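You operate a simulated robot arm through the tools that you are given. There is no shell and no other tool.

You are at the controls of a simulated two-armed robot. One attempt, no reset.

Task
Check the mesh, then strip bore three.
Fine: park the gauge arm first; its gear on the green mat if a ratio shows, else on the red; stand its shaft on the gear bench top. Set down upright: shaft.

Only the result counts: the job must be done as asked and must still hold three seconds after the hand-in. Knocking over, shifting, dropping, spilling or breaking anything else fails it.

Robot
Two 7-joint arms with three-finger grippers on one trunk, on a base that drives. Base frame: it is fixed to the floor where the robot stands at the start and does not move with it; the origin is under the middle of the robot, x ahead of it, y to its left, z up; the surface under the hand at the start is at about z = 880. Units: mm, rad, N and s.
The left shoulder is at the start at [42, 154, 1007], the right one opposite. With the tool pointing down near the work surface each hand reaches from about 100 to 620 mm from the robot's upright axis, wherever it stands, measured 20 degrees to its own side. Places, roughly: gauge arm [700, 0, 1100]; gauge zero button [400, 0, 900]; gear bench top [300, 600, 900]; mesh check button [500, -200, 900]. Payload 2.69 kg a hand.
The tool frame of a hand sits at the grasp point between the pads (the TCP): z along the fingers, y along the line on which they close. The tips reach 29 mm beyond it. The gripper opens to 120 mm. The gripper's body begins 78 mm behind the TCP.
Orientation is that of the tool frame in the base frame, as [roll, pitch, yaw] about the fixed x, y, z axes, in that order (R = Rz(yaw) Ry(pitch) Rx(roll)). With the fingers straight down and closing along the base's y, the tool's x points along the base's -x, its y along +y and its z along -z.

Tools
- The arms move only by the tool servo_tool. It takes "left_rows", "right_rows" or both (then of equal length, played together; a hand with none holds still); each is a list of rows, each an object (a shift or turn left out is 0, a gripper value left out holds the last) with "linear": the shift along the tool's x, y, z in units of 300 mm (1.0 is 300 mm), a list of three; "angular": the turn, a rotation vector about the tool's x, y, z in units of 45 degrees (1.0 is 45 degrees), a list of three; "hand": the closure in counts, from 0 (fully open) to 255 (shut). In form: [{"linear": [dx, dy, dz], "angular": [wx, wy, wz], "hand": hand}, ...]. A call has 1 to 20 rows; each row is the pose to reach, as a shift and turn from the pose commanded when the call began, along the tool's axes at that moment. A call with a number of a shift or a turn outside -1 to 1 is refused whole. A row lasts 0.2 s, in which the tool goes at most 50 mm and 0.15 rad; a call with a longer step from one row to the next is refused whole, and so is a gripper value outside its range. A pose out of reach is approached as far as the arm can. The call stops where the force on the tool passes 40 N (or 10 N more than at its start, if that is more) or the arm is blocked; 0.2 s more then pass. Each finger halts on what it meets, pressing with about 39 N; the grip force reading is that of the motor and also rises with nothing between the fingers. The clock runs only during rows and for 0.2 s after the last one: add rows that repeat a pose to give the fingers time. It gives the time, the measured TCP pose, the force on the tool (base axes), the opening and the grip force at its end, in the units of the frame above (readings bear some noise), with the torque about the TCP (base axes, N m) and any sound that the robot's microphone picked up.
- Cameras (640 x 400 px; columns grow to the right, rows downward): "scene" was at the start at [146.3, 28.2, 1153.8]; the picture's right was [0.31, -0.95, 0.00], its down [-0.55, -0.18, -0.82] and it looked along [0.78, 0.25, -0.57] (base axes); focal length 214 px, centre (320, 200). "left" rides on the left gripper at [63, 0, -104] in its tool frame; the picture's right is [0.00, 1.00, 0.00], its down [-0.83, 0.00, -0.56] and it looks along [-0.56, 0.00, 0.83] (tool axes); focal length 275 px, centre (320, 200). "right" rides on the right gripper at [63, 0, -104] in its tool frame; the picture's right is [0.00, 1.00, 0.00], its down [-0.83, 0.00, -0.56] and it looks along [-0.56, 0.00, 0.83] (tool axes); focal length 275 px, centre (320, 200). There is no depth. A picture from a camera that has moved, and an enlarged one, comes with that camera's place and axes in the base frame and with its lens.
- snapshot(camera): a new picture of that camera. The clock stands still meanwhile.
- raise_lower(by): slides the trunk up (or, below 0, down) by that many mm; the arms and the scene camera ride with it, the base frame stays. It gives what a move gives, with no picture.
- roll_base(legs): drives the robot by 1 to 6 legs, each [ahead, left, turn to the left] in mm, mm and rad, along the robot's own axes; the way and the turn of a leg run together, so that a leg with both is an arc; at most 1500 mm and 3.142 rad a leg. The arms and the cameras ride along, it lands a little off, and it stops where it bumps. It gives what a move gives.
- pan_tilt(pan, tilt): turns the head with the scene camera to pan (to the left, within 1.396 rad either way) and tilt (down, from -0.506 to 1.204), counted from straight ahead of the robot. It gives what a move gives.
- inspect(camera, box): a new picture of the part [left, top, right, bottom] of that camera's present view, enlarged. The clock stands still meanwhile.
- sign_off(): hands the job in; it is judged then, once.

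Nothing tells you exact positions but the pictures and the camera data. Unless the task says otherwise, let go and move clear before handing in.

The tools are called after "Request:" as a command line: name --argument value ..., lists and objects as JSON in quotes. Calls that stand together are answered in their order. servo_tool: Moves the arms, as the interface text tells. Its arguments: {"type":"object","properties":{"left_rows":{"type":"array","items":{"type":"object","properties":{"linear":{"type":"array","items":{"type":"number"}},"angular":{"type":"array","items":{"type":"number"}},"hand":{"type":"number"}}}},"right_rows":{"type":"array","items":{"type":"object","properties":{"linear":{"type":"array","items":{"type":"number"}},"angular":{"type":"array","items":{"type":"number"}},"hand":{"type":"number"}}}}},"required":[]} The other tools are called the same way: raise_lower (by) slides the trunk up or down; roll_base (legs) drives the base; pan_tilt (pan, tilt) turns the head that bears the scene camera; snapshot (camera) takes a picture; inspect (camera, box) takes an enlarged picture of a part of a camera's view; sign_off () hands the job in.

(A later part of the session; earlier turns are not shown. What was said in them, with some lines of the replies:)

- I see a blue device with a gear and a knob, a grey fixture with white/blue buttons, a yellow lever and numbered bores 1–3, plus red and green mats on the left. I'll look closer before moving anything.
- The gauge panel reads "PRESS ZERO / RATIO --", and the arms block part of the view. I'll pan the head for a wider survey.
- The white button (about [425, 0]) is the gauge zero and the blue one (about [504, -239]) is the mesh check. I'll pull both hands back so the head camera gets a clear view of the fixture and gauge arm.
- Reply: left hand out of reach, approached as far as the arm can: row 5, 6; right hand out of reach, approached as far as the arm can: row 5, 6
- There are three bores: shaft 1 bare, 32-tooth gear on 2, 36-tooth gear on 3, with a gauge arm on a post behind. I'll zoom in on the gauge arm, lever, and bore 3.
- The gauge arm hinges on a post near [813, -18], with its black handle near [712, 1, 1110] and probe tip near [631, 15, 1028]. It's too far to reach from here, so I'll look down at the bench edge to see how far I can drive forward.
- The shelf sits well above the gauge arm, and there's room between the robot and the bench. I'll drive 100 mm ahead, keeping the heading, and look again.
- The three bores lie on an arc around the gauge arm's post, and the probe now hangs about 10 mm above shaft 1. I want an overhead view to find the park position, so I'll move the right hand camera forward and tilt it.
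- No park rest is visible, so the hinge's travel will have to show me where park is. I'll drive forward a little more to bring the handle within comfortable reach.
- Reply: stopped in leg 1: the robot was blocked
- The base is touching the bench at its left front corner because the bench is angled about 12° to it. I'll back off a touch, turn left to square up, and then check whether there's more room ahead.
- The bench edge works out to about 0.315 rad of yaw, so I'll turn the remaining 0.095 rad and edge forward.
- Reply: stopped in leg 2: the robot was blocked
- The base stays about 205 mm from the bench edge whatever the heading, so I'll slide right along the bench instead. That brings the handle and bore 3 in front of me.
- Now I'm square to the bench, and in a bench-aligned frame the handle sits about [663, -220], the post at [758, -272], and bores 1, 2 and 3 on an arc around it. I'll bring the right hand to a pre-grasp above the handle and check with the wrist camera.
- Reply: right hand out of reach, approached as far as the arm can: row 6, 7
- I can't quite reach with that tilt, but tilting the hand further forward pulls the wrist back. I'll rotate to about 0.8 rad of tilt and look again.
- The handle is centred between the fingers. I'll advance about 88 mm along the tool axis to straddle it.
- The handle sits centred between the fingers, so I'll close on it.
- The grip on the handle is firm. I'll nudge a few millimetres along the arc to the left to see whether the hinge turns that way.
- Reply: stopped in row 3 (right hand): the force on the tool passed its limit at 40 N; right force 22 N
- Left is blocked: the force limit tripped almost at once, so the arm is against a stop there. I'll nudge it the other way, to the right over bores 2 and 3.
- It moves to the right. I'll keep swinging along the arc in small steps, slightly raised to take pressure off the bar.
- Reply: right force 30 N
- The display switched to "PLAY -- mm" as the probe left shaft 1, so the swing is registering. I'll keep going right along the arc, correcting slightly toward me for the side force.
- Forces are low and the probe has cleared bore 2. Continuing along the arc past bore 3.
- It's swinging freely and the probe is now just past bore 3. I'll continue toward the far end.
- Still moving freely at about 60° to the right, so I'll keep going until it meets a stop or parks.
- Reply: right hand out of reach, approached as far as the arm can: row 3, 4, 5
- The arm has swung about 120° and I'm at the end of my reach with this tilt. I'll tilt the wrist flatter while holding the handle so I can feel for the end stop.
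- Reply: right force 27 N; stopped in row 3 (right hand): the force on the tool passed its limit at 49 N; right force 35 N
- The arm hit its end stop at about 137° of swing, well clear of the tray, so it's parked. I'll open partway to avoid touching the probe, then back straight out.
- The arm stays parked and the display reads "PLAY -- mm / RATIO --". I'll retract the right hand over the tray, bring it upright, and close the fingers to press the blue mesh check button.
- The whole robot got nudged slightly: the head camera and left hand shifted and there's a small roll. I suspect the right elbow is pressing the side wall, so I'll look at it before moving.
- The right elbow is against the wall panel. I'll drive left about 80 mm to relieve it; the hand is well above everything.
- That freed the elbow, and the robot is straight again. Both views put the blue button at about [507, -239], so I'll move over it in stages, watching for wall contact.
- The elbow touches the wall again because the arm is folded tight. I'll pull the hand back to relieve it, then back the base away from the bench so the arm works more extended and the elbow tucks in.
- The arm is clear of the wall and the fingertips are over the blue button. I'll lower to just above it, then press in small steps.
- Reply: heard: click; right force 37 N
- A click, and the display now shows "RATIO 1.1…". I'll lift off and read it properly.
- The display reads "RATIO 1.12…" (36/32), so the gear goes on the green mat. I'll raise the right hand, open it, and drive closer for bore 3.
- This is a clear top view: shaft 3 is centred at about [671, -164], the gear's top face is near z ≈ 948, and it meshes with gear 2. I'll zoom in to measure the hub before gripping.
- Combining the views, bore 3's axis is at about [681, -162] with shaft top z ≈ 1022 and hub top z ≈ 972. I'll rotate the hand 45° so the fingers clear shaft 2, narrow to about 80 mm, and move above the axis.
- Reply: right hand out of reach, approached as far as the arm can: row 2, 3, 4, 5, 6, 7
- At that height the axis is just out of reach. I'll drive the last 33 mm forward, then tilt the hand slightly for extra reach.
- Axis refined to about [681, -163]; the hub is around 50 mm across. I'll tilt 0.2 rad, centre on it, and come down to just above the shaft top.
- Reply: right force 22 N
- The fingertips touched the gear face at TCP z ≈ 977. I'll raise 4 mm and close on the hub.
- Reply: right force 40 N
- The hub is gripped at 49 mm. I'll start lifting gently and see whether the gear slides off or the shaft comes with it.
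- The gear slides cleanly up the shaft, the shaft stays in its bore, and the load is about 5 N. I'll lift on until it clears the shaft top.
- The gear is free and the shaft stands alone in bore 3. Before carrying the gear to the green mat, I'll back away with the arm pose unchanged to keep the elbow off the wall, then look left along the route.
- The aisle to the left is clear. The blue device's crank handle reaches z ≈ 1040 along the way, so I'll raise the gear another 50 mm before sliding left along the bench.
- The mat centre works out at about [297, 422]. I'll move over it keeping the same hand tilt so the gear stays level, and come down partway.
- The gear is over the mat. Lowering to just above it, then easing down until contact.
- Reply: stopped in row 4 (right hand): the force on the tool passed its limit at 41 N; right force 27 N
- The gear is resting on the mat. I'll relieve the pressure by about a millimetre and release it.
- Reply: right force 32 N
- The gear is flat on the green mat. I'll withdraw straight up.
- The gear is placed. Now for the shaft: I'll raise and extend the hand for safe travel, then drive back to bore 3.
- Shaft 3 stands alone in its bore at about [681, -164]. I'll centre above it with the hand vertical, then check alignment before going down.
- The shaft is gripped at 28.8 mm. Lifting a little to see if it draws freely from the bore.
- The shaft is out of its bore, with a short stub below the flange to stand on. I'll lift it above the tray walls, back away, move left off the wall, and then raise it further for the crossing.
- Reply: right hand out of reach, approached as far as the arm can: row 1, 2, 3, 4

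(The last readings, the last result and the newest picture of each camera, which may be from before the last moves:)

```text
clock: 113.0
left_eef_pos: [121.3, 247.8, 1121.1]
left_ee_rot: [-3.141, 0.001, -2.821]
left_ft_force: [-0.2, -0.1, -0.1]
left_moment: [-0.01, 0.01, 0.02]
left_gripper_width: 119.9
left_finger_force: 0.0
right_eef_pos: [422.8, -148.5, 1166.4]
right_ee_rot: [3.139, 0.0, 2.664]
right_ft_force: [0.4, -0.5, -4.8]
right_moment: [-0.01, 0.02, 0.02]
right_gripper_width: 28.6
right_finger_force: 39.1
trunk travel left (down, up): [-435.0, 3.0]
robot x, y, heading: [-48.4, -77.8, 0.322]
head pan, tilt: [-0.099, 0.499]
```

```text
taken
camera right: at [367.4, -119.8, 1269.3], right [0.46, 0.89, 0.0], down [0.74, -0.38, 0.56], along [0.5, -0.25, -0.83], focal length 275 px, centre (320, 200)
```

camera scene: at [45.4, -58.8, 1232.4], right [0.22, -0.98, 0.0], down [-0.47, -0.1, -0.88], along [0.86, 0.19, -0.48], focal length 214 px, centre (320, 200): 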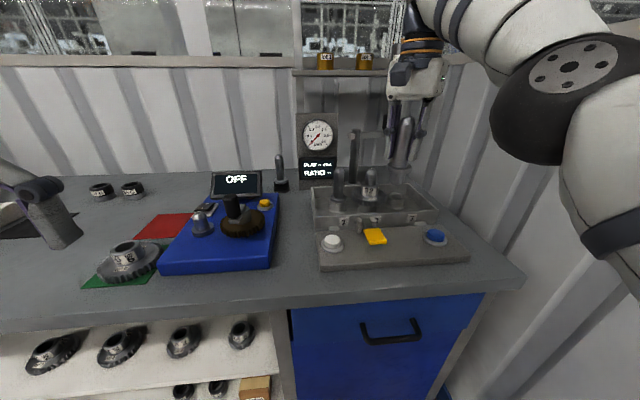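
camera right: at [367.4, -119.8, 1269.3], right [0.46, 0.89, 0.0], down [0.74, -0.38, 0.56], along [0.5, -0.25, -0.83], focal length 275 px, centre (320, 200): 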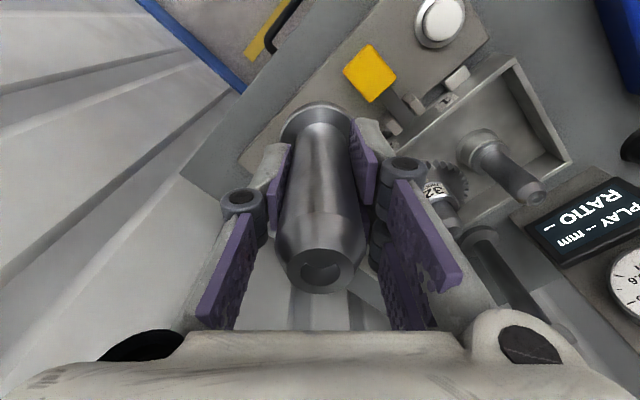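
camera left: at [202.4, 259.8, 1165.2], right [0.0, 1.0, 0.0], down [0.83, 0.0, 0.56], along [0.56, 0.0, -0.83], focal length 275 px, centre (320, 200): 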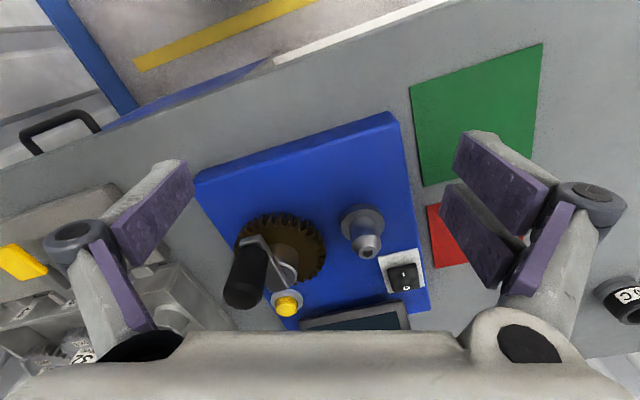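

The shaft bottom is now at about z ≈ 1078, clear of everything on the route. Driving left to the free area of bench beyond the mats.

Request:
roll_base --legs '[[0, 305, 0], [0, 305, 0], [35, 0, 0]]'

Request:
pan_tilt --pan -0.15 --tilt 0.75

Request:
snapshot --camera "scene"

Request:
snapshot --camera "right"

```text
clock: 118.9
left_eef_pos: [-38.6, 843.4, 1121.5]
left_ee_rot: [3.139, -0.001, -2.822]
left_ft_force: [0.5, -0.6, 0.3]
left_moment: [-0.01, 0.01, -0.03]
left_gripper_width: 120.1
left_finger_force: 0.1
right_eef_pos: [261.5, 446.1, 1165.9]
right_ee_rot: [3.137, 0.001, 2.661]
right_ft_force: [0.9, 0.4, -6.3]
right_moment: [-0.02, 0.02, -0.02]
right_gripper_width: 28.8
right_finger_force: 38.7
trunk travel left (down, up): [-435.0, 3.0]
robot x, y, heading: [-209.8, 515.4, 0.318]
head pan, tilt: [-0.099, 0.499]
```

```text
clock: 119.7
left_eef_pos: [-39.8, 843.5, 1122.8]
left_ee_rot: [3.14, 0.002, -2.822]
left_ft_force: [-0.6, 0.1, -0.6]
left_moment: [-0.01, 0.03, -0.03]
left_gripper_width: 120.0
left_finger_force: 0.2
right_eef_pos: [261.5, 445.7, 1165.2]
right_ee_rot: [3.138, 0.0, 2.66]
right_ft_force: [0.3, 0.2, -5.2]
right_moment: [-0.02, -0.01, -0.01]
right_gripper_width: 28.5
right_finger_force: 38.8
trunk travel left (down, up): [-435.0, 3.0]
robot x, y, heading: [-209.2, 513.9, 0.317]
head pan, tilt: [-0.15, 0.75]
```

```text
taken
camera scene: at [-122.7, 530.7, 1210.4], right [0.17, -0.99, 0.0], down [-0.67, -0.11, -0.73], along [0.72, 0.12, -0.68], focal length 214 px, centre (320, 200)
```

scene: 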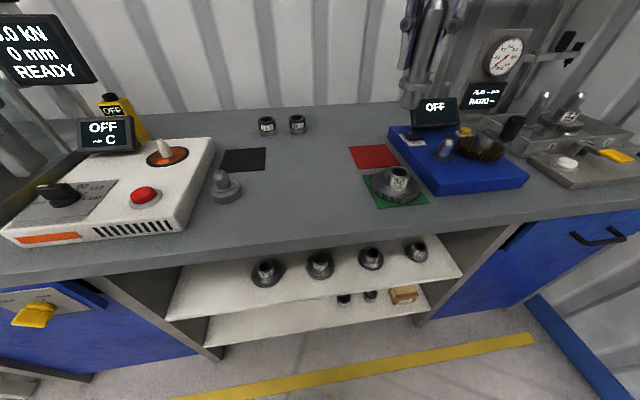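

```text
taken
camera right: at [205.1, 474.2, 1269.7], right [0.46, 0.89, 0.0], down [0.74, -0.38, 0.56], along [0.5, -0.25, -0.83], focal length 275 px, centre (320, 200)
```

right: 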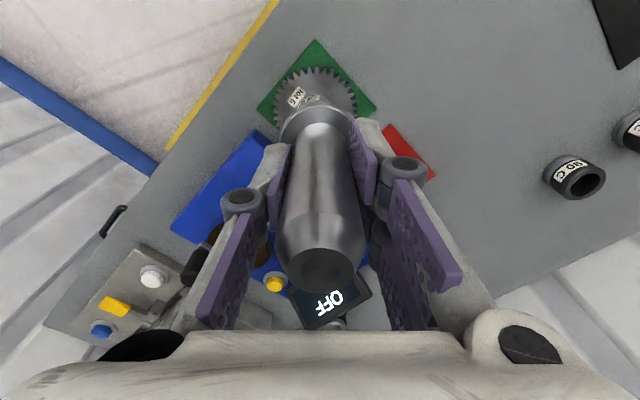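

There's clear bench top between the mats and the black mat, around [275, 590]. I'll move the shaft over it and lower partway.

Request:
servo_tool --right_rows '[{"linear": [0.0456, 0.1116, 0]}, {"linear": [0.0912, 0.2232, 0]}, {"linear": [0.1367, 0.3347, 0]}, {"linear": [0.1823, 0.4463, 0]}, {"linear": [0.1823, 0.4463, 0.15]}, {"linear": [0.1823, 0.4463, 0.3]}, {"linear": [0.1823, 0.4463, 0.45]}, {"linear": [0.1823, 0.4463, 0.5]}, {"linear": [0.1823, 0.4463, 0.5]}]'

Request:
snapshot --camera "scene"

Request:
inspect --camera "scene" --box '[230, 90, 430, 230]'

Request:
snapshot --camera "right"

```text
clock: 121.7
left_eef_pos: [-39.9, 843.4, 1123.1]
left_ee_rot: [3.141, 0.0, -2.823]
left_ft_force: [-0.4, 0.0, 0.2]
left_moment: [-0.02, 0.03, 0.03]
left_gripper_width: 120.2
left_finger_force: 0.1
right_eef_pos: [274.0, 591.6, 1020.3]
right_ee_rot: [3.137, 0.0, 2.66]
right_ft_force: [0.3, 0.7, -4.5]
right_moment: [-0.01, 0.01, -0.01]
right_gripper_width: 28.6
right_finger_force: 38.9
right hand out of reach, approached as far as the arm can: row 3, 4, 5
trunk travel left (down, up): [-435.0, 3.0]
robot x, y, heading: [-210.5, 517.0, 0.319]
head pan, tilt: [-0.15, 0.75]
```

```text
taken
camera scene: at [-122.7, 531.1, 1210.3], right [0.17, -0.99, 0.0], down [-0.67, -0.11, -0.73], along [0.72, 0.12, -0.68], focal length 214 px, centre (320, 200)
```

scene: 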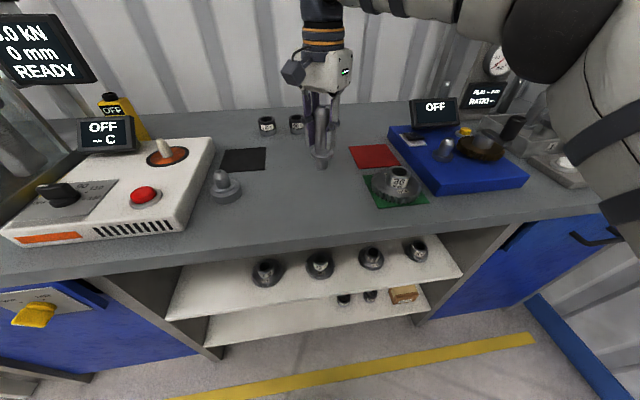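

```text
2.86 times, centred on (330, 160) of scene
camera zoom: at [-122.7, 531.1, 1210.3], right [0.17, -0.99, 0.0], down [-0.67, -0.11, -0.73], along [0.72, 0.12, -0.68], focal length 613 px, centre (291, 314)
```

zoom: 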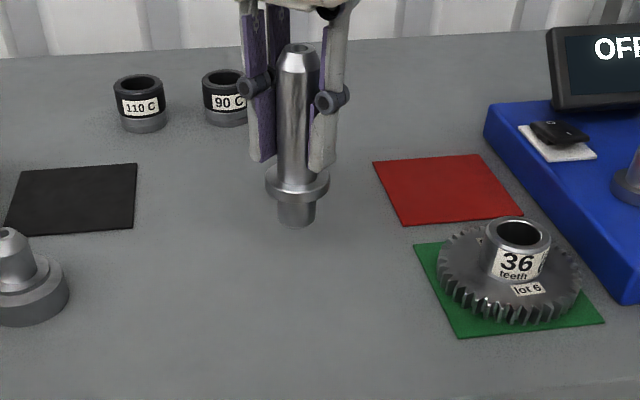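

```text
taken
camera right: at [218.1, 620.9, 1125.6], right [0.46, 0.89, 0.0], down [0.74, -0.38, 0.56], along [0.5, -0.25, -0.83], focal length 275 px, centre (320, 200)
```

right: 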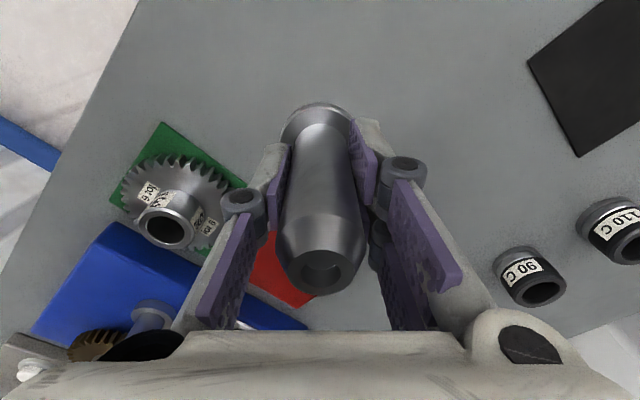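

The shaft is hanging upright over clear bench. Lowering to just above the surface.

Request:
servo_tool --right_rows '[{"linear": [0, 0, 0.06]}, {"linear": [0, 0, 0.12]}, {"linear": [0, 0, 0.145]}, {"linear": [0, 0, 0.145]}]'

Request:
inspect --camera "scene" --box '[270, 110, 390, 200]'

```text
clock: 122.7
left_eef_pos: [-40.6, 843.6, 1122.3]
left_ee_rot: [3.139, 0.001, -2.823]
left_ft_force: [-0.6, -0.1, -0.8]
left_moment: [-0.03, 0.02, 0.0]
left_gripper_width: 120.0
left_finger_force: 0.1
right_eef_pos: [275.2, 591.0, 974.1]
right_ee_rot: [3.137, 0.001, 2.662]
right_ft_force: [-0.1, -0.4, -5.0]
right_moment: [0.0, -0.01, -0.01]
right_gripper_width: 28.7
right_finger_force: 39.3
trunk travel left (down, up): [-435.0, 3.0]
robot x, y, heading: [-208.8, 518.9, 0.32]
head pan, tilt: [-0.15, 0.75]
```

```text
4.44 times, centred on (330, 155) of scene
camera zoom: at [-122.6, 530.7, 1210.3], right [0.17, -0.99, 0.0], down [-0.67, -0.11, -0.73], along [0.72, 0.12, -0.68], focal length 953 px, centre (276, 400)
```

zoom: 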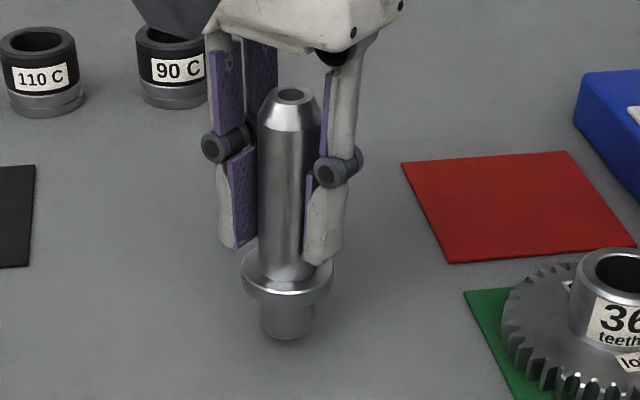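

Request:
servo_tool --right_rows '[{"linear": [0, 0, 0.0033]}, {"linear": [0, 0, 0.0067]}, {"linear": [0, 0, 0.01]}, {"linear": [0, 0, 0.0117]}]'

```text
clock: 123.7
left_eef_pos: [-40.2, 842.8, 1122.0]
left_ee_rot: [3.14, -0.002, -2.822]
left_ft_force: [-1.1, 0.3, 0.3]
left_moment: [0.03, 0.03, -0.02]
left_gripper_width: 119.9
left_finger_force: 0.1
right_eef_pos: [274.3, 589.8, 969.3]
right_ee_rot: [3.137, 0.0, 2.663]
right_ft_force: [-0.6, 0.4, -4.5]
right_moment: [0.0, -0.01, 0.01]
right_gripper_width: 28.5
right_finger_force: 39.0
trunk travel left (down, up): [-435.0, 3.0]
robot x, y, heading: [-209.0, 515.8, 0.318]
head pan, tilt: [-0.15, 0.75]
```

Request:
servo_tool --right_rows '[{"linear": [0, 0, 0.0033]}, {"linear": [0, 0, 0.0067]}, {"linear": [0, 0, 0.0083]}]'

```text
clock: 124.5
left_eef_pos: [-39.4, 843.5, 1122.7]
left_ee_rot: [3.14, 0.0, -2.823]
left_ft_force: [0.0, -0.2, 0.3]
left_moment: [0.04, 0.02, -0.01]
left_gripper_width: 120.3
left_finger_force: 0.0
right_eef_pos: [275.4, 590.5, 965.5]
right_ee_rot: [3.138, 0.001, 2.661]
right_ft_force: [0.0, 0.1, -5.0]
right_moment: [-0.01, -0.04, -0.02]
right_gripper_width: 28.6
right_finger_force: 38.9
trunk travel left (down, up): [-435.0, 3.0]
robot x, y, heading: [-208.8, 515.6, 0.319]
head pan, tilt: [-0.15, 0.75]
```

Request:
inspect --camera "scene" --box '[300, 140, 350, 190]'

Request:
servo_tool --right_rows '[{"linear": [0, 0, 0.0033]}, {"linear": [0, 0, 0.0067]}]'

```text
8.00 times, centred on (325, 165) of scene
camera zoom: at [-122.6, 530.8, 1210.3], right [0.17, -0.99, 0.0], down [-0.67, -0.11, -0.73], along [0.72, 0.12, -0.68], focal length 1716 px, centre (280, 480)
```

zoom: 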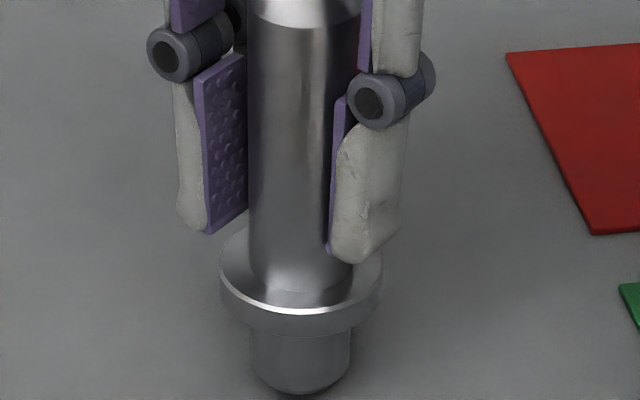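

```text
clock: 125.1
left_eef_pos: [-40.5, 843.2, 1122.7]
left_ee_rot: [3.141, -0.001, -2.821]
left_ft_force: [-0.2, 0.3, -0.2]
left_moment: [-0.01, -0.04, 0.03]
left_gripper_width: 120.2
left_finger_force: 0.1
right_eef_pos: [276.5, 589.6, 962.7]
right_ee_rot: [3.139, 0.001, 2.66]
right_ft_force: [0.6, 0.1, -5.1]
right_moment: [0.0, 0.02, -0.04]
right_gripper_width: 28.8
right_finger_force: 39.1
trunk travel left (down, up): [-435.0, 3.0]
robot x, y, heading: [-205.8, 514.4, 0.321]
head pan, tilt: [-0.15, 0.75]
```

Request:
servo_tool --right_rows '[{"linear": [0, 0, 0.0033]}, {"linear": [0, 0, 0.0067]}]'

```text
clock: 125.7
left_eef_pos: [-40.1, 844.4, 1121.5]
left_ee_rot: [3.141, 0.001, -2.823]
left_ft_force: [-1.1, 0.7, -0.1]
left_moment: [0.0, 0.01, 0.03]
left_gripper_width: 120.0
left_finger_force: 0.1
right_eef_pos: [273.5, 590.9, 962.4]
right_ee_rot: [3.136, -0.002, 2.662]
right_ft_force: [0.5, -0.3, -4.1]
right_moment: [0.02, 0.02, -0.02]
right_gripper_width: 28.8
right_finger_force: 38.9
trunk travel left (down, up): [-435.0, 3.0]
robot x, y, heading: [-208.0, 511.4, 0.316]
head pan, tilt: [-0.15, 0.75]
```

Request:
servo_tool --right_rows '[{"linear": [0, 0, 0.0033]}, {"linear": [0, 0, 0.0067]}]'

```text
clock: 126.3
left_eef_pos: [-39.9, 843.4, 1122.1]
left_ee_rot: [3.141, 0.001, -2.823]
left_ft_force: [0.0, 0.1, -1.0]
left_moment: [0.0, -0.02, -0.03]
left_gripper_width: 120.1
left_finger_force: 0.0
right_eef_pos: [274.8, 590.0, 962.5]
right_ee_rot: [3.135, 0.003, 2.662]
right_ft_force: [-0.1, 2.2, 2.2]
right_moment: [0.04, -0.06, 0.02]
right_gripper_width: 28.9
right_finger_force: 38.8
trunk travel left (down, up): [-435.0, 3.0]
robot x, y, heading: [-211.6, 517.4, 0.315]
head pan, tilt: [-0.15, 0.75]
```

The shaft is now resting on the bench, since the load has gone over to contact. I'll open the fingers a little and check that it stands.

Request:
servo_tool --right_rows '[{"hand": 185}, {"hand": 175}, {"hand": 150}, {"hand": 128}, {"hand": 128}]'

Request:
inspect --camera "scene" --box '[270, 110, 390, 200]'

Request:
snapshot --camera "right"

```text
clock: 127.5
left_eef_pos: [-40.5, 843.2, 1122.2]
left_ee_rot: [3.141, 0.0, -2.823]
left_ft_force: [0.1, 0.3, 0.4]
left_moment: [-0.05, 0.0, 0.02]
left_gripper_width: 119.9
left_finger_force: 0.2
right_eef_pos: [275.1, 589.5, 962.4]
right_ee_rot: [3.137, 0.0, 2.663]
right_ft_force: [0.2, -0.6, 0.7]
right_moment: [-0.01, -0.01, 0.04]
right_gripper_width: 60.0
right_finger_force: 0.0
trunk travel left (down, up): [-435.0, 3.0]
robot x, y, heading: [-208.0, 515.1, 0.319]
head pan, tilt: [-0.15, 0.75]
```

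```text
4.44 times, centred on (330, 155) of scene
camera zoom: at [-122.9, 530.7, 1210.3], right [0.17, -0.99, 0.0], down [-0.67, -0.11, -0.73], along [0.72, 0.12, -0.68], focal length 953 px, centre (276, 400)
```

zoom: 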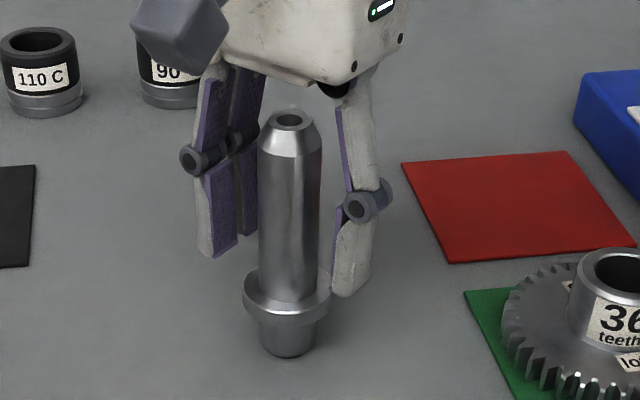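

```text
taken
camera right: at [219.0, 617.9, 1065.4], right [0.46, 0.89, 0.0], down [0.74, -0.38, 0.56], along [0.5, -0.25, -0.83], focal length 275 px, centre (320, 200)
```

right: 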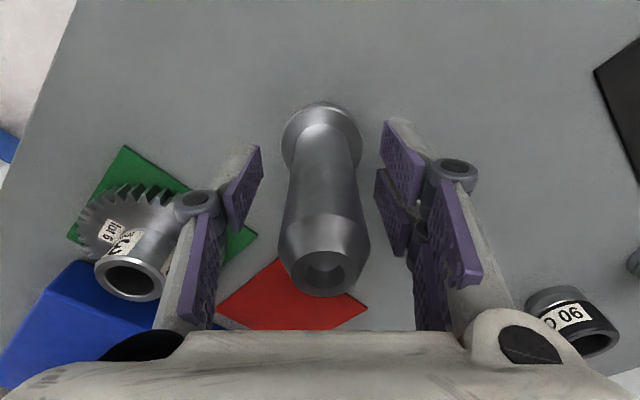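

The shaft stands upright by itself. Withdrawing straight up.

Request:
servo_tool --right_rows '[{"linear": [0, 0, -0.05], "hand": 110}, {"linear": [0, 0, -0.15], "hand": 100}, {"linear": [0, 0, -0.3], "hand": 100}, {"linear": [0, 0, -0.45], "hand": 100}, {"linear": [0, 0, -0.5], "hand": 100}, {"linear": [0, 0, -0.5], "hand": 100}]'

Request:
inspect --camera "scene" --box '[230, 90, 430, 230]'

Request:
snapshot --camera "right"

```text
clock: 128.9
left_eef_pos: [-40.0, 843.9, 1122.5]
left_ee_rot: [3.139, 0.0, -2.824]
left_ft_force: [-0.9, -0.4, -0.3]
left_moment: [0.01, 0.02, -0.01]
left_gripper_width: 120.0
left_finger_force: 0.1
right_eef_pos: [275.8, 590.9, 1111.9]
right_ee_rot: [3.138, 0.002, 2.661]
right_ft_force: [0.3, -0.6, 0.1]
right_moment: [0.0, 0.05, -0.02]
right_gripper_width: 73.1
right_finger_force: 0.1
trunk travel left (down, up): [-435.0, 3.0]
robot x, y, heading: [-203.5, 510.8, 0.317]
head pan, tilt: [-0.15, 0.75]
```

```text
2.86 times, centred on (330, 160) of scene
camera zoom: at [-122.8, 530.6, 1210.3], right [0.17, -0.99, 0.0], down [-0.67, -0.11, -0.73], along [0.72, 0.12, -0.68], focal length 613 px, centre (291, 314)
```

zoom: 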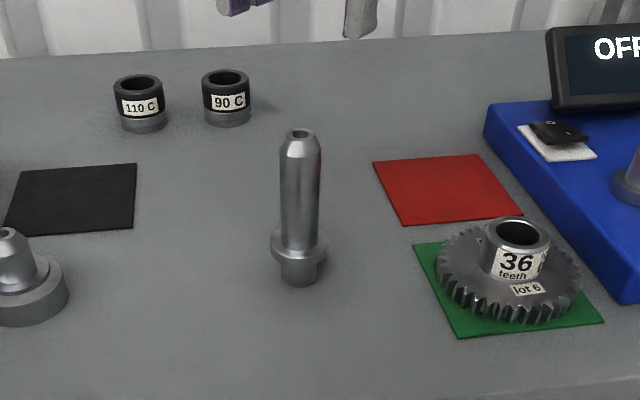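

```text
taken
camera right: at [218.8, 619.5, 1215.7], right [0.46, 0.89, 0.0], down [0.74, -0.38, 0.56], along [0.5, -0.25, -0.83], focal length 275 px, centre (320, 200)
```

right: 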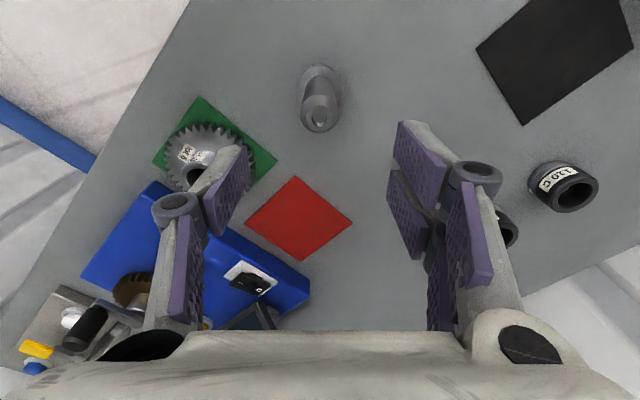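

The shaft stands on the bench top and the gear lies on the green mat. A final look at the gear trainer and gauge arm before signing off.

Request:
pan_tilt --pan -0.5 --tilt 0.45

Request:
snapshot --camera "scene"

Request:
inspect --camera "scene" --box '[230, 90, 430, 230]'

```text
clock: 129.7
left_eef_pos: [-39.9, 843.5, 1121.5]
left_ee_rot: [3.141, 0.0, -2.822]
left_ft_force: [-0.5, 0.6, -0.5]
left_moment: [0.02, 0.01, -0.01]
left_gripper_width: 120.0
left_finger_force: 0.0
right_eef_pos: [273.8, 591.0, 1112.3]
right_ee_rot: [3.138, 0.0, 2.661]
right_ft_force: [-0.7, -0.3, 0.3]
right_moment: [-0.02, -0.01, -0.03]
right_gripper_width: 73.1
right_finger_force: 0.1
trunk travel left (down, up): [-435.0, 3.0]
robot x, y, heading: [-205.2, 512.5, 0.319]
head pan, tilt: [-0.499, 0.45]
```

```text
taken
camera scene: at [-114.2, 500.4, 1236.7], right [-0.18, -0.98, 0.0], down [-0.43, 0.08, -0.9], along [0.89, -0.16, -0.44], focal length 214 px, centre (320, 200)
```

scene: 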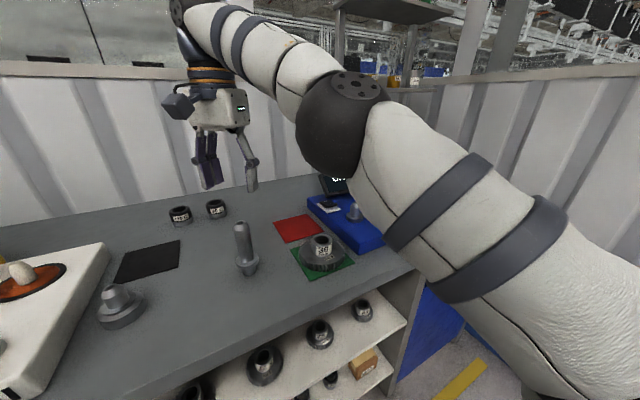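

```text
2.86 times, centred on (330, 160) of scene
camera zoom: at [-114.2, 500.4, 1236.7], right [-0.18, -0.98, 0.0], down [-0.43, 0.08, -0.9], along [0.89, -0.16, -0.44], focal length 613 px, centre (291, 314)
```

zoom: 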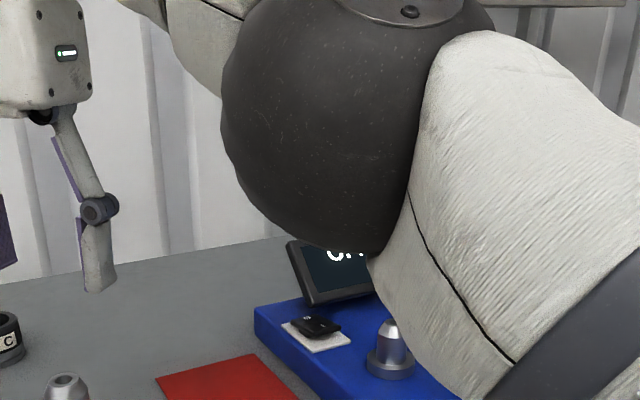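

Request:
roll_base --legs '[[-250, 0, 0]]'

Request:
pan_tilt --pan -0.65 --tilt 0.4

Request:
snapshot --camera "scene"

Request:
snapshot --camera "right"

```text
clock: 131.5
left_eef_pos: [-272.7, 765.5, 1122.8]
left_ee_rot: [3.14, 0.0, -2.823]
left_ft_force: [-0.3, 0.1, 0.8]
left_moment: [0.02, -0.02, -0.02]
left_gripper_width: 120.2
left_finger_force: 0.2
right_eef_pos: [41.7, 515.1, 1111.2]
right_ee_rot: [3.138, -0.002, 2.663]
right_ft_force: [-1.2, 0.1, 0.2]
right_moment: [0.01, 0.0, -0.02]
right_gripper_width: 73.3
right_finger_force: 0.1
trunk travel left (down, up): [-435.0, 3.0]
robot x, y, heading: [-441.2, 441.9, 0.316]
head pan, tilt: [-0.499, 0.45]
```

```text
clock: 132.2
left_eef_pos: [-272.8, 767.7, 1123.1]
left_ee_rot: [3.14, -0.001, -2.821]
left_ft_force: [0.8, 1.1, 0.7]
left_moment: [0.0, 0.02, -0.07]
left_gripper_width: 120.1
left_finger_force: 0.1
right_eef_pos: [42.0, 515.8, 1111.8]
right_ee_rot: [3.138, 0.001, 2.661]
right_ft_force: [-0.1, -0.6, 0.9]
right_moment: [-0.02, 0.0, -0.04]
right_gripper_width: 73.1
right_finger_force: 0.1
trunk travel left (down, up): [-435.0, 3.0]
robot x, y, heading: [-443.7, 438.5, 0.319]
head pan, tilt: [-0.649, 0.4]
```

```text
taken
camera scene: at [-349.3, 410.4, 1241.4], right [-0.32, -0.95, 0.0], down [-0.37, 0.13, -0.92], along [0.87, -0.3, -0.39], focal length 214 px, centre (320, 200)
```

scene: 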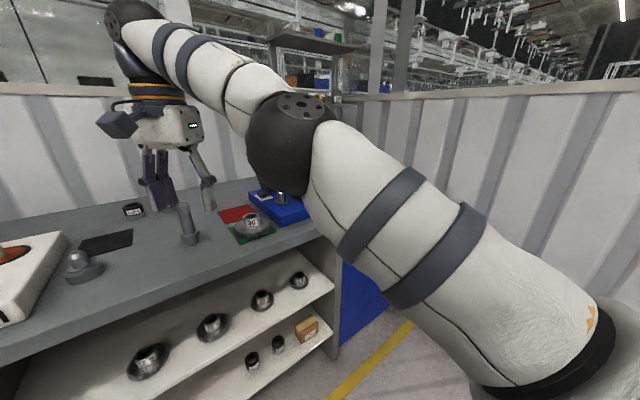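

```text
taken
camera right: at [-13.5, 543.4, 1215.5], right [0.46, 0.89, 0.0], down [0.74, -0.38, 0.56], along [0.5, -0.25, -0.83], focal length 275 px, centre (320, 200)
```

right: 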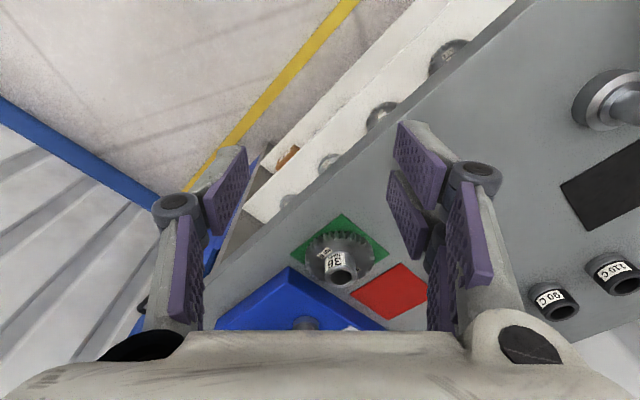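

Request:
roll_base --legs '[[0, -400, 0]]'

Request:
pan_tilt --pan 0.0 --tilt 0.35

Request:
snapshot --camera "scene"

Request:
inspect --camera "scene" --box '[300, 120, 440, 230]'

Request:
inspect --camera "scene" --box '[140, 140, 320, 260]'

```text
clock: 135.9
left_eef_pos: [-149.1, 386.8, 1122.1]
left_ee_rot: [3.139, 0.0, -2.813]
left_ft_force: [0.3, 0.2, -0.3]
left_moment: [0.05, -0.04, -0.02]
left_gripper_width: 119.9
left_finger_force: 0.1
right_eef_pos: [168.8, 138.5, 1110.2]
right_ee_rot: [3.137, -0.001, 2.67]
right_ft_force: [-0.6, 0.2, 0.1]
right_moment: [0.03, -0.02, 0.01]
right_gripper_width: 72.9
right_finger_force: 0.1
trunk travel left (down, up): [-435.0, 3.0]
robot x, y, heading: [-311.1, 58.5, 0.329]
head pan, tilt: [-0.649, 0.4]
```

```text
clock: 136.9
left_eef_pos: [-148.5, 388.8, 1121.1]
left_ee_rot: [3.141, -0.001, -2.815]
left_ft_force: [-0.2, -0.2, 0.1]
left_moment: [0.0, 0.01, 0.01]
left_gripper_width: 120.0
left_finger_force: 0.0
right_eef_pos: [168.4, 139.4, 1111.0]
right_ee_rot: [3.138, 0.001, 2.671]
right_ft_force: [-0.6, 0.1, 0.7]
right_moment: [0.02, 0.0, 0.01]
right_gripper_width: 73.1
right_finger_force: 0.0
trunk travel left (down, up): [-435.0, 3.0]
robot x, y, heading: [-313.4, 60.8, 0.332]
head pan, tilt: [0.0, 0.351]
```

```text
taken
camera scene: at [-221.7, 90.2, 1246.0], right [0.32, -0.95, 0.0], down [-0.33, -0.11, -0.94], along [0.89, 0.3, -0.34], focal length 214 px, centre (320, 200)
```

scene: 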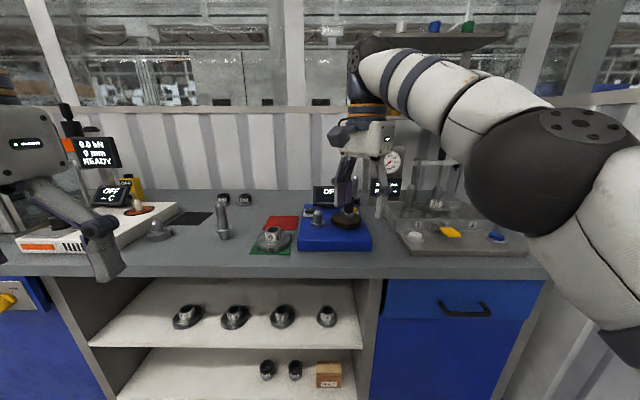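

```text
3.64 times, centred on (370, 175) of scene
camera zoom: at [-221.7, 90.2, 1246.0], right [0.32, -0.95, 0.0], down [-0.33, -0.11, -0.94], along [0.89, 0.3, -0.34], focal length 780 px, centre (138, 291)
```

zoom: 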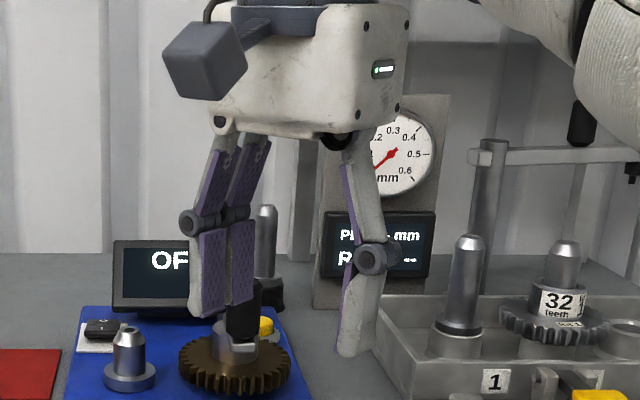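

```text
3.33 times, centred on (230, 200) of scene
camera zoom: at [-221.7, 90.2, 1246.0], right [0.32, -0.95, 0.0], down [-0.33, -0.11, -0.94], along [0.89, 0.3, -0.34], focal length 715 px, centre (620, 200)
```

zoom: 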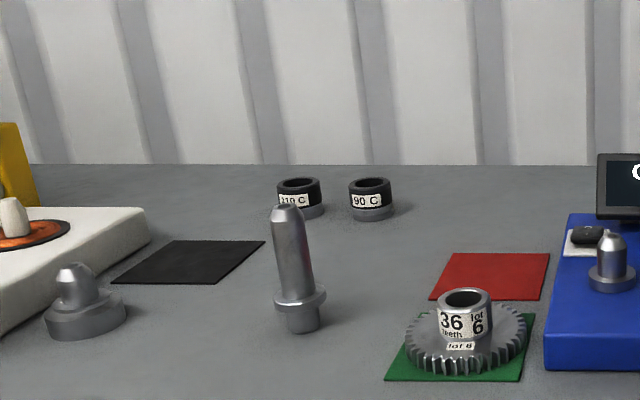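

The gauge arm is still parked, the 36-tooth gear lies flat on the green mat because a ratio showed, and bore 3's shaft stands upright on the bench top. Both hands are empty and clear, so I'm handing in the job.

Request:
sign_off

```text
The job is handed in.
```

The job is done and handed in. The gauge arm is parked, the mesh is checked, and bore three is stripped.

- **Gauge arm:** I swung it about 137° to its far end stop, clear of the tray. There was no park mark, so I took that stop as the parked position.
- **Mesh check:** I pressed the blue button once and heard a click. The display showed a ratio of about 1.12, so the gear went on the green mat. I did not press the gauge zero button, because its prompt disappeared once the arm swung off bore one.
- **Gear:** The 36-tooth gear lifted straight off its shaft and now lies flat on the green mat.
- **Shaft:** It is out of bore three and stands upright by itself on clear bench top, left of the mats.

My right elbow pressed the side wall twice while I was near the fixture. I also bumped the base gently against the bench front twice. The later pictures showed nothing on the bench moved or knocked over, and the gauge arm was still parked in the last one.
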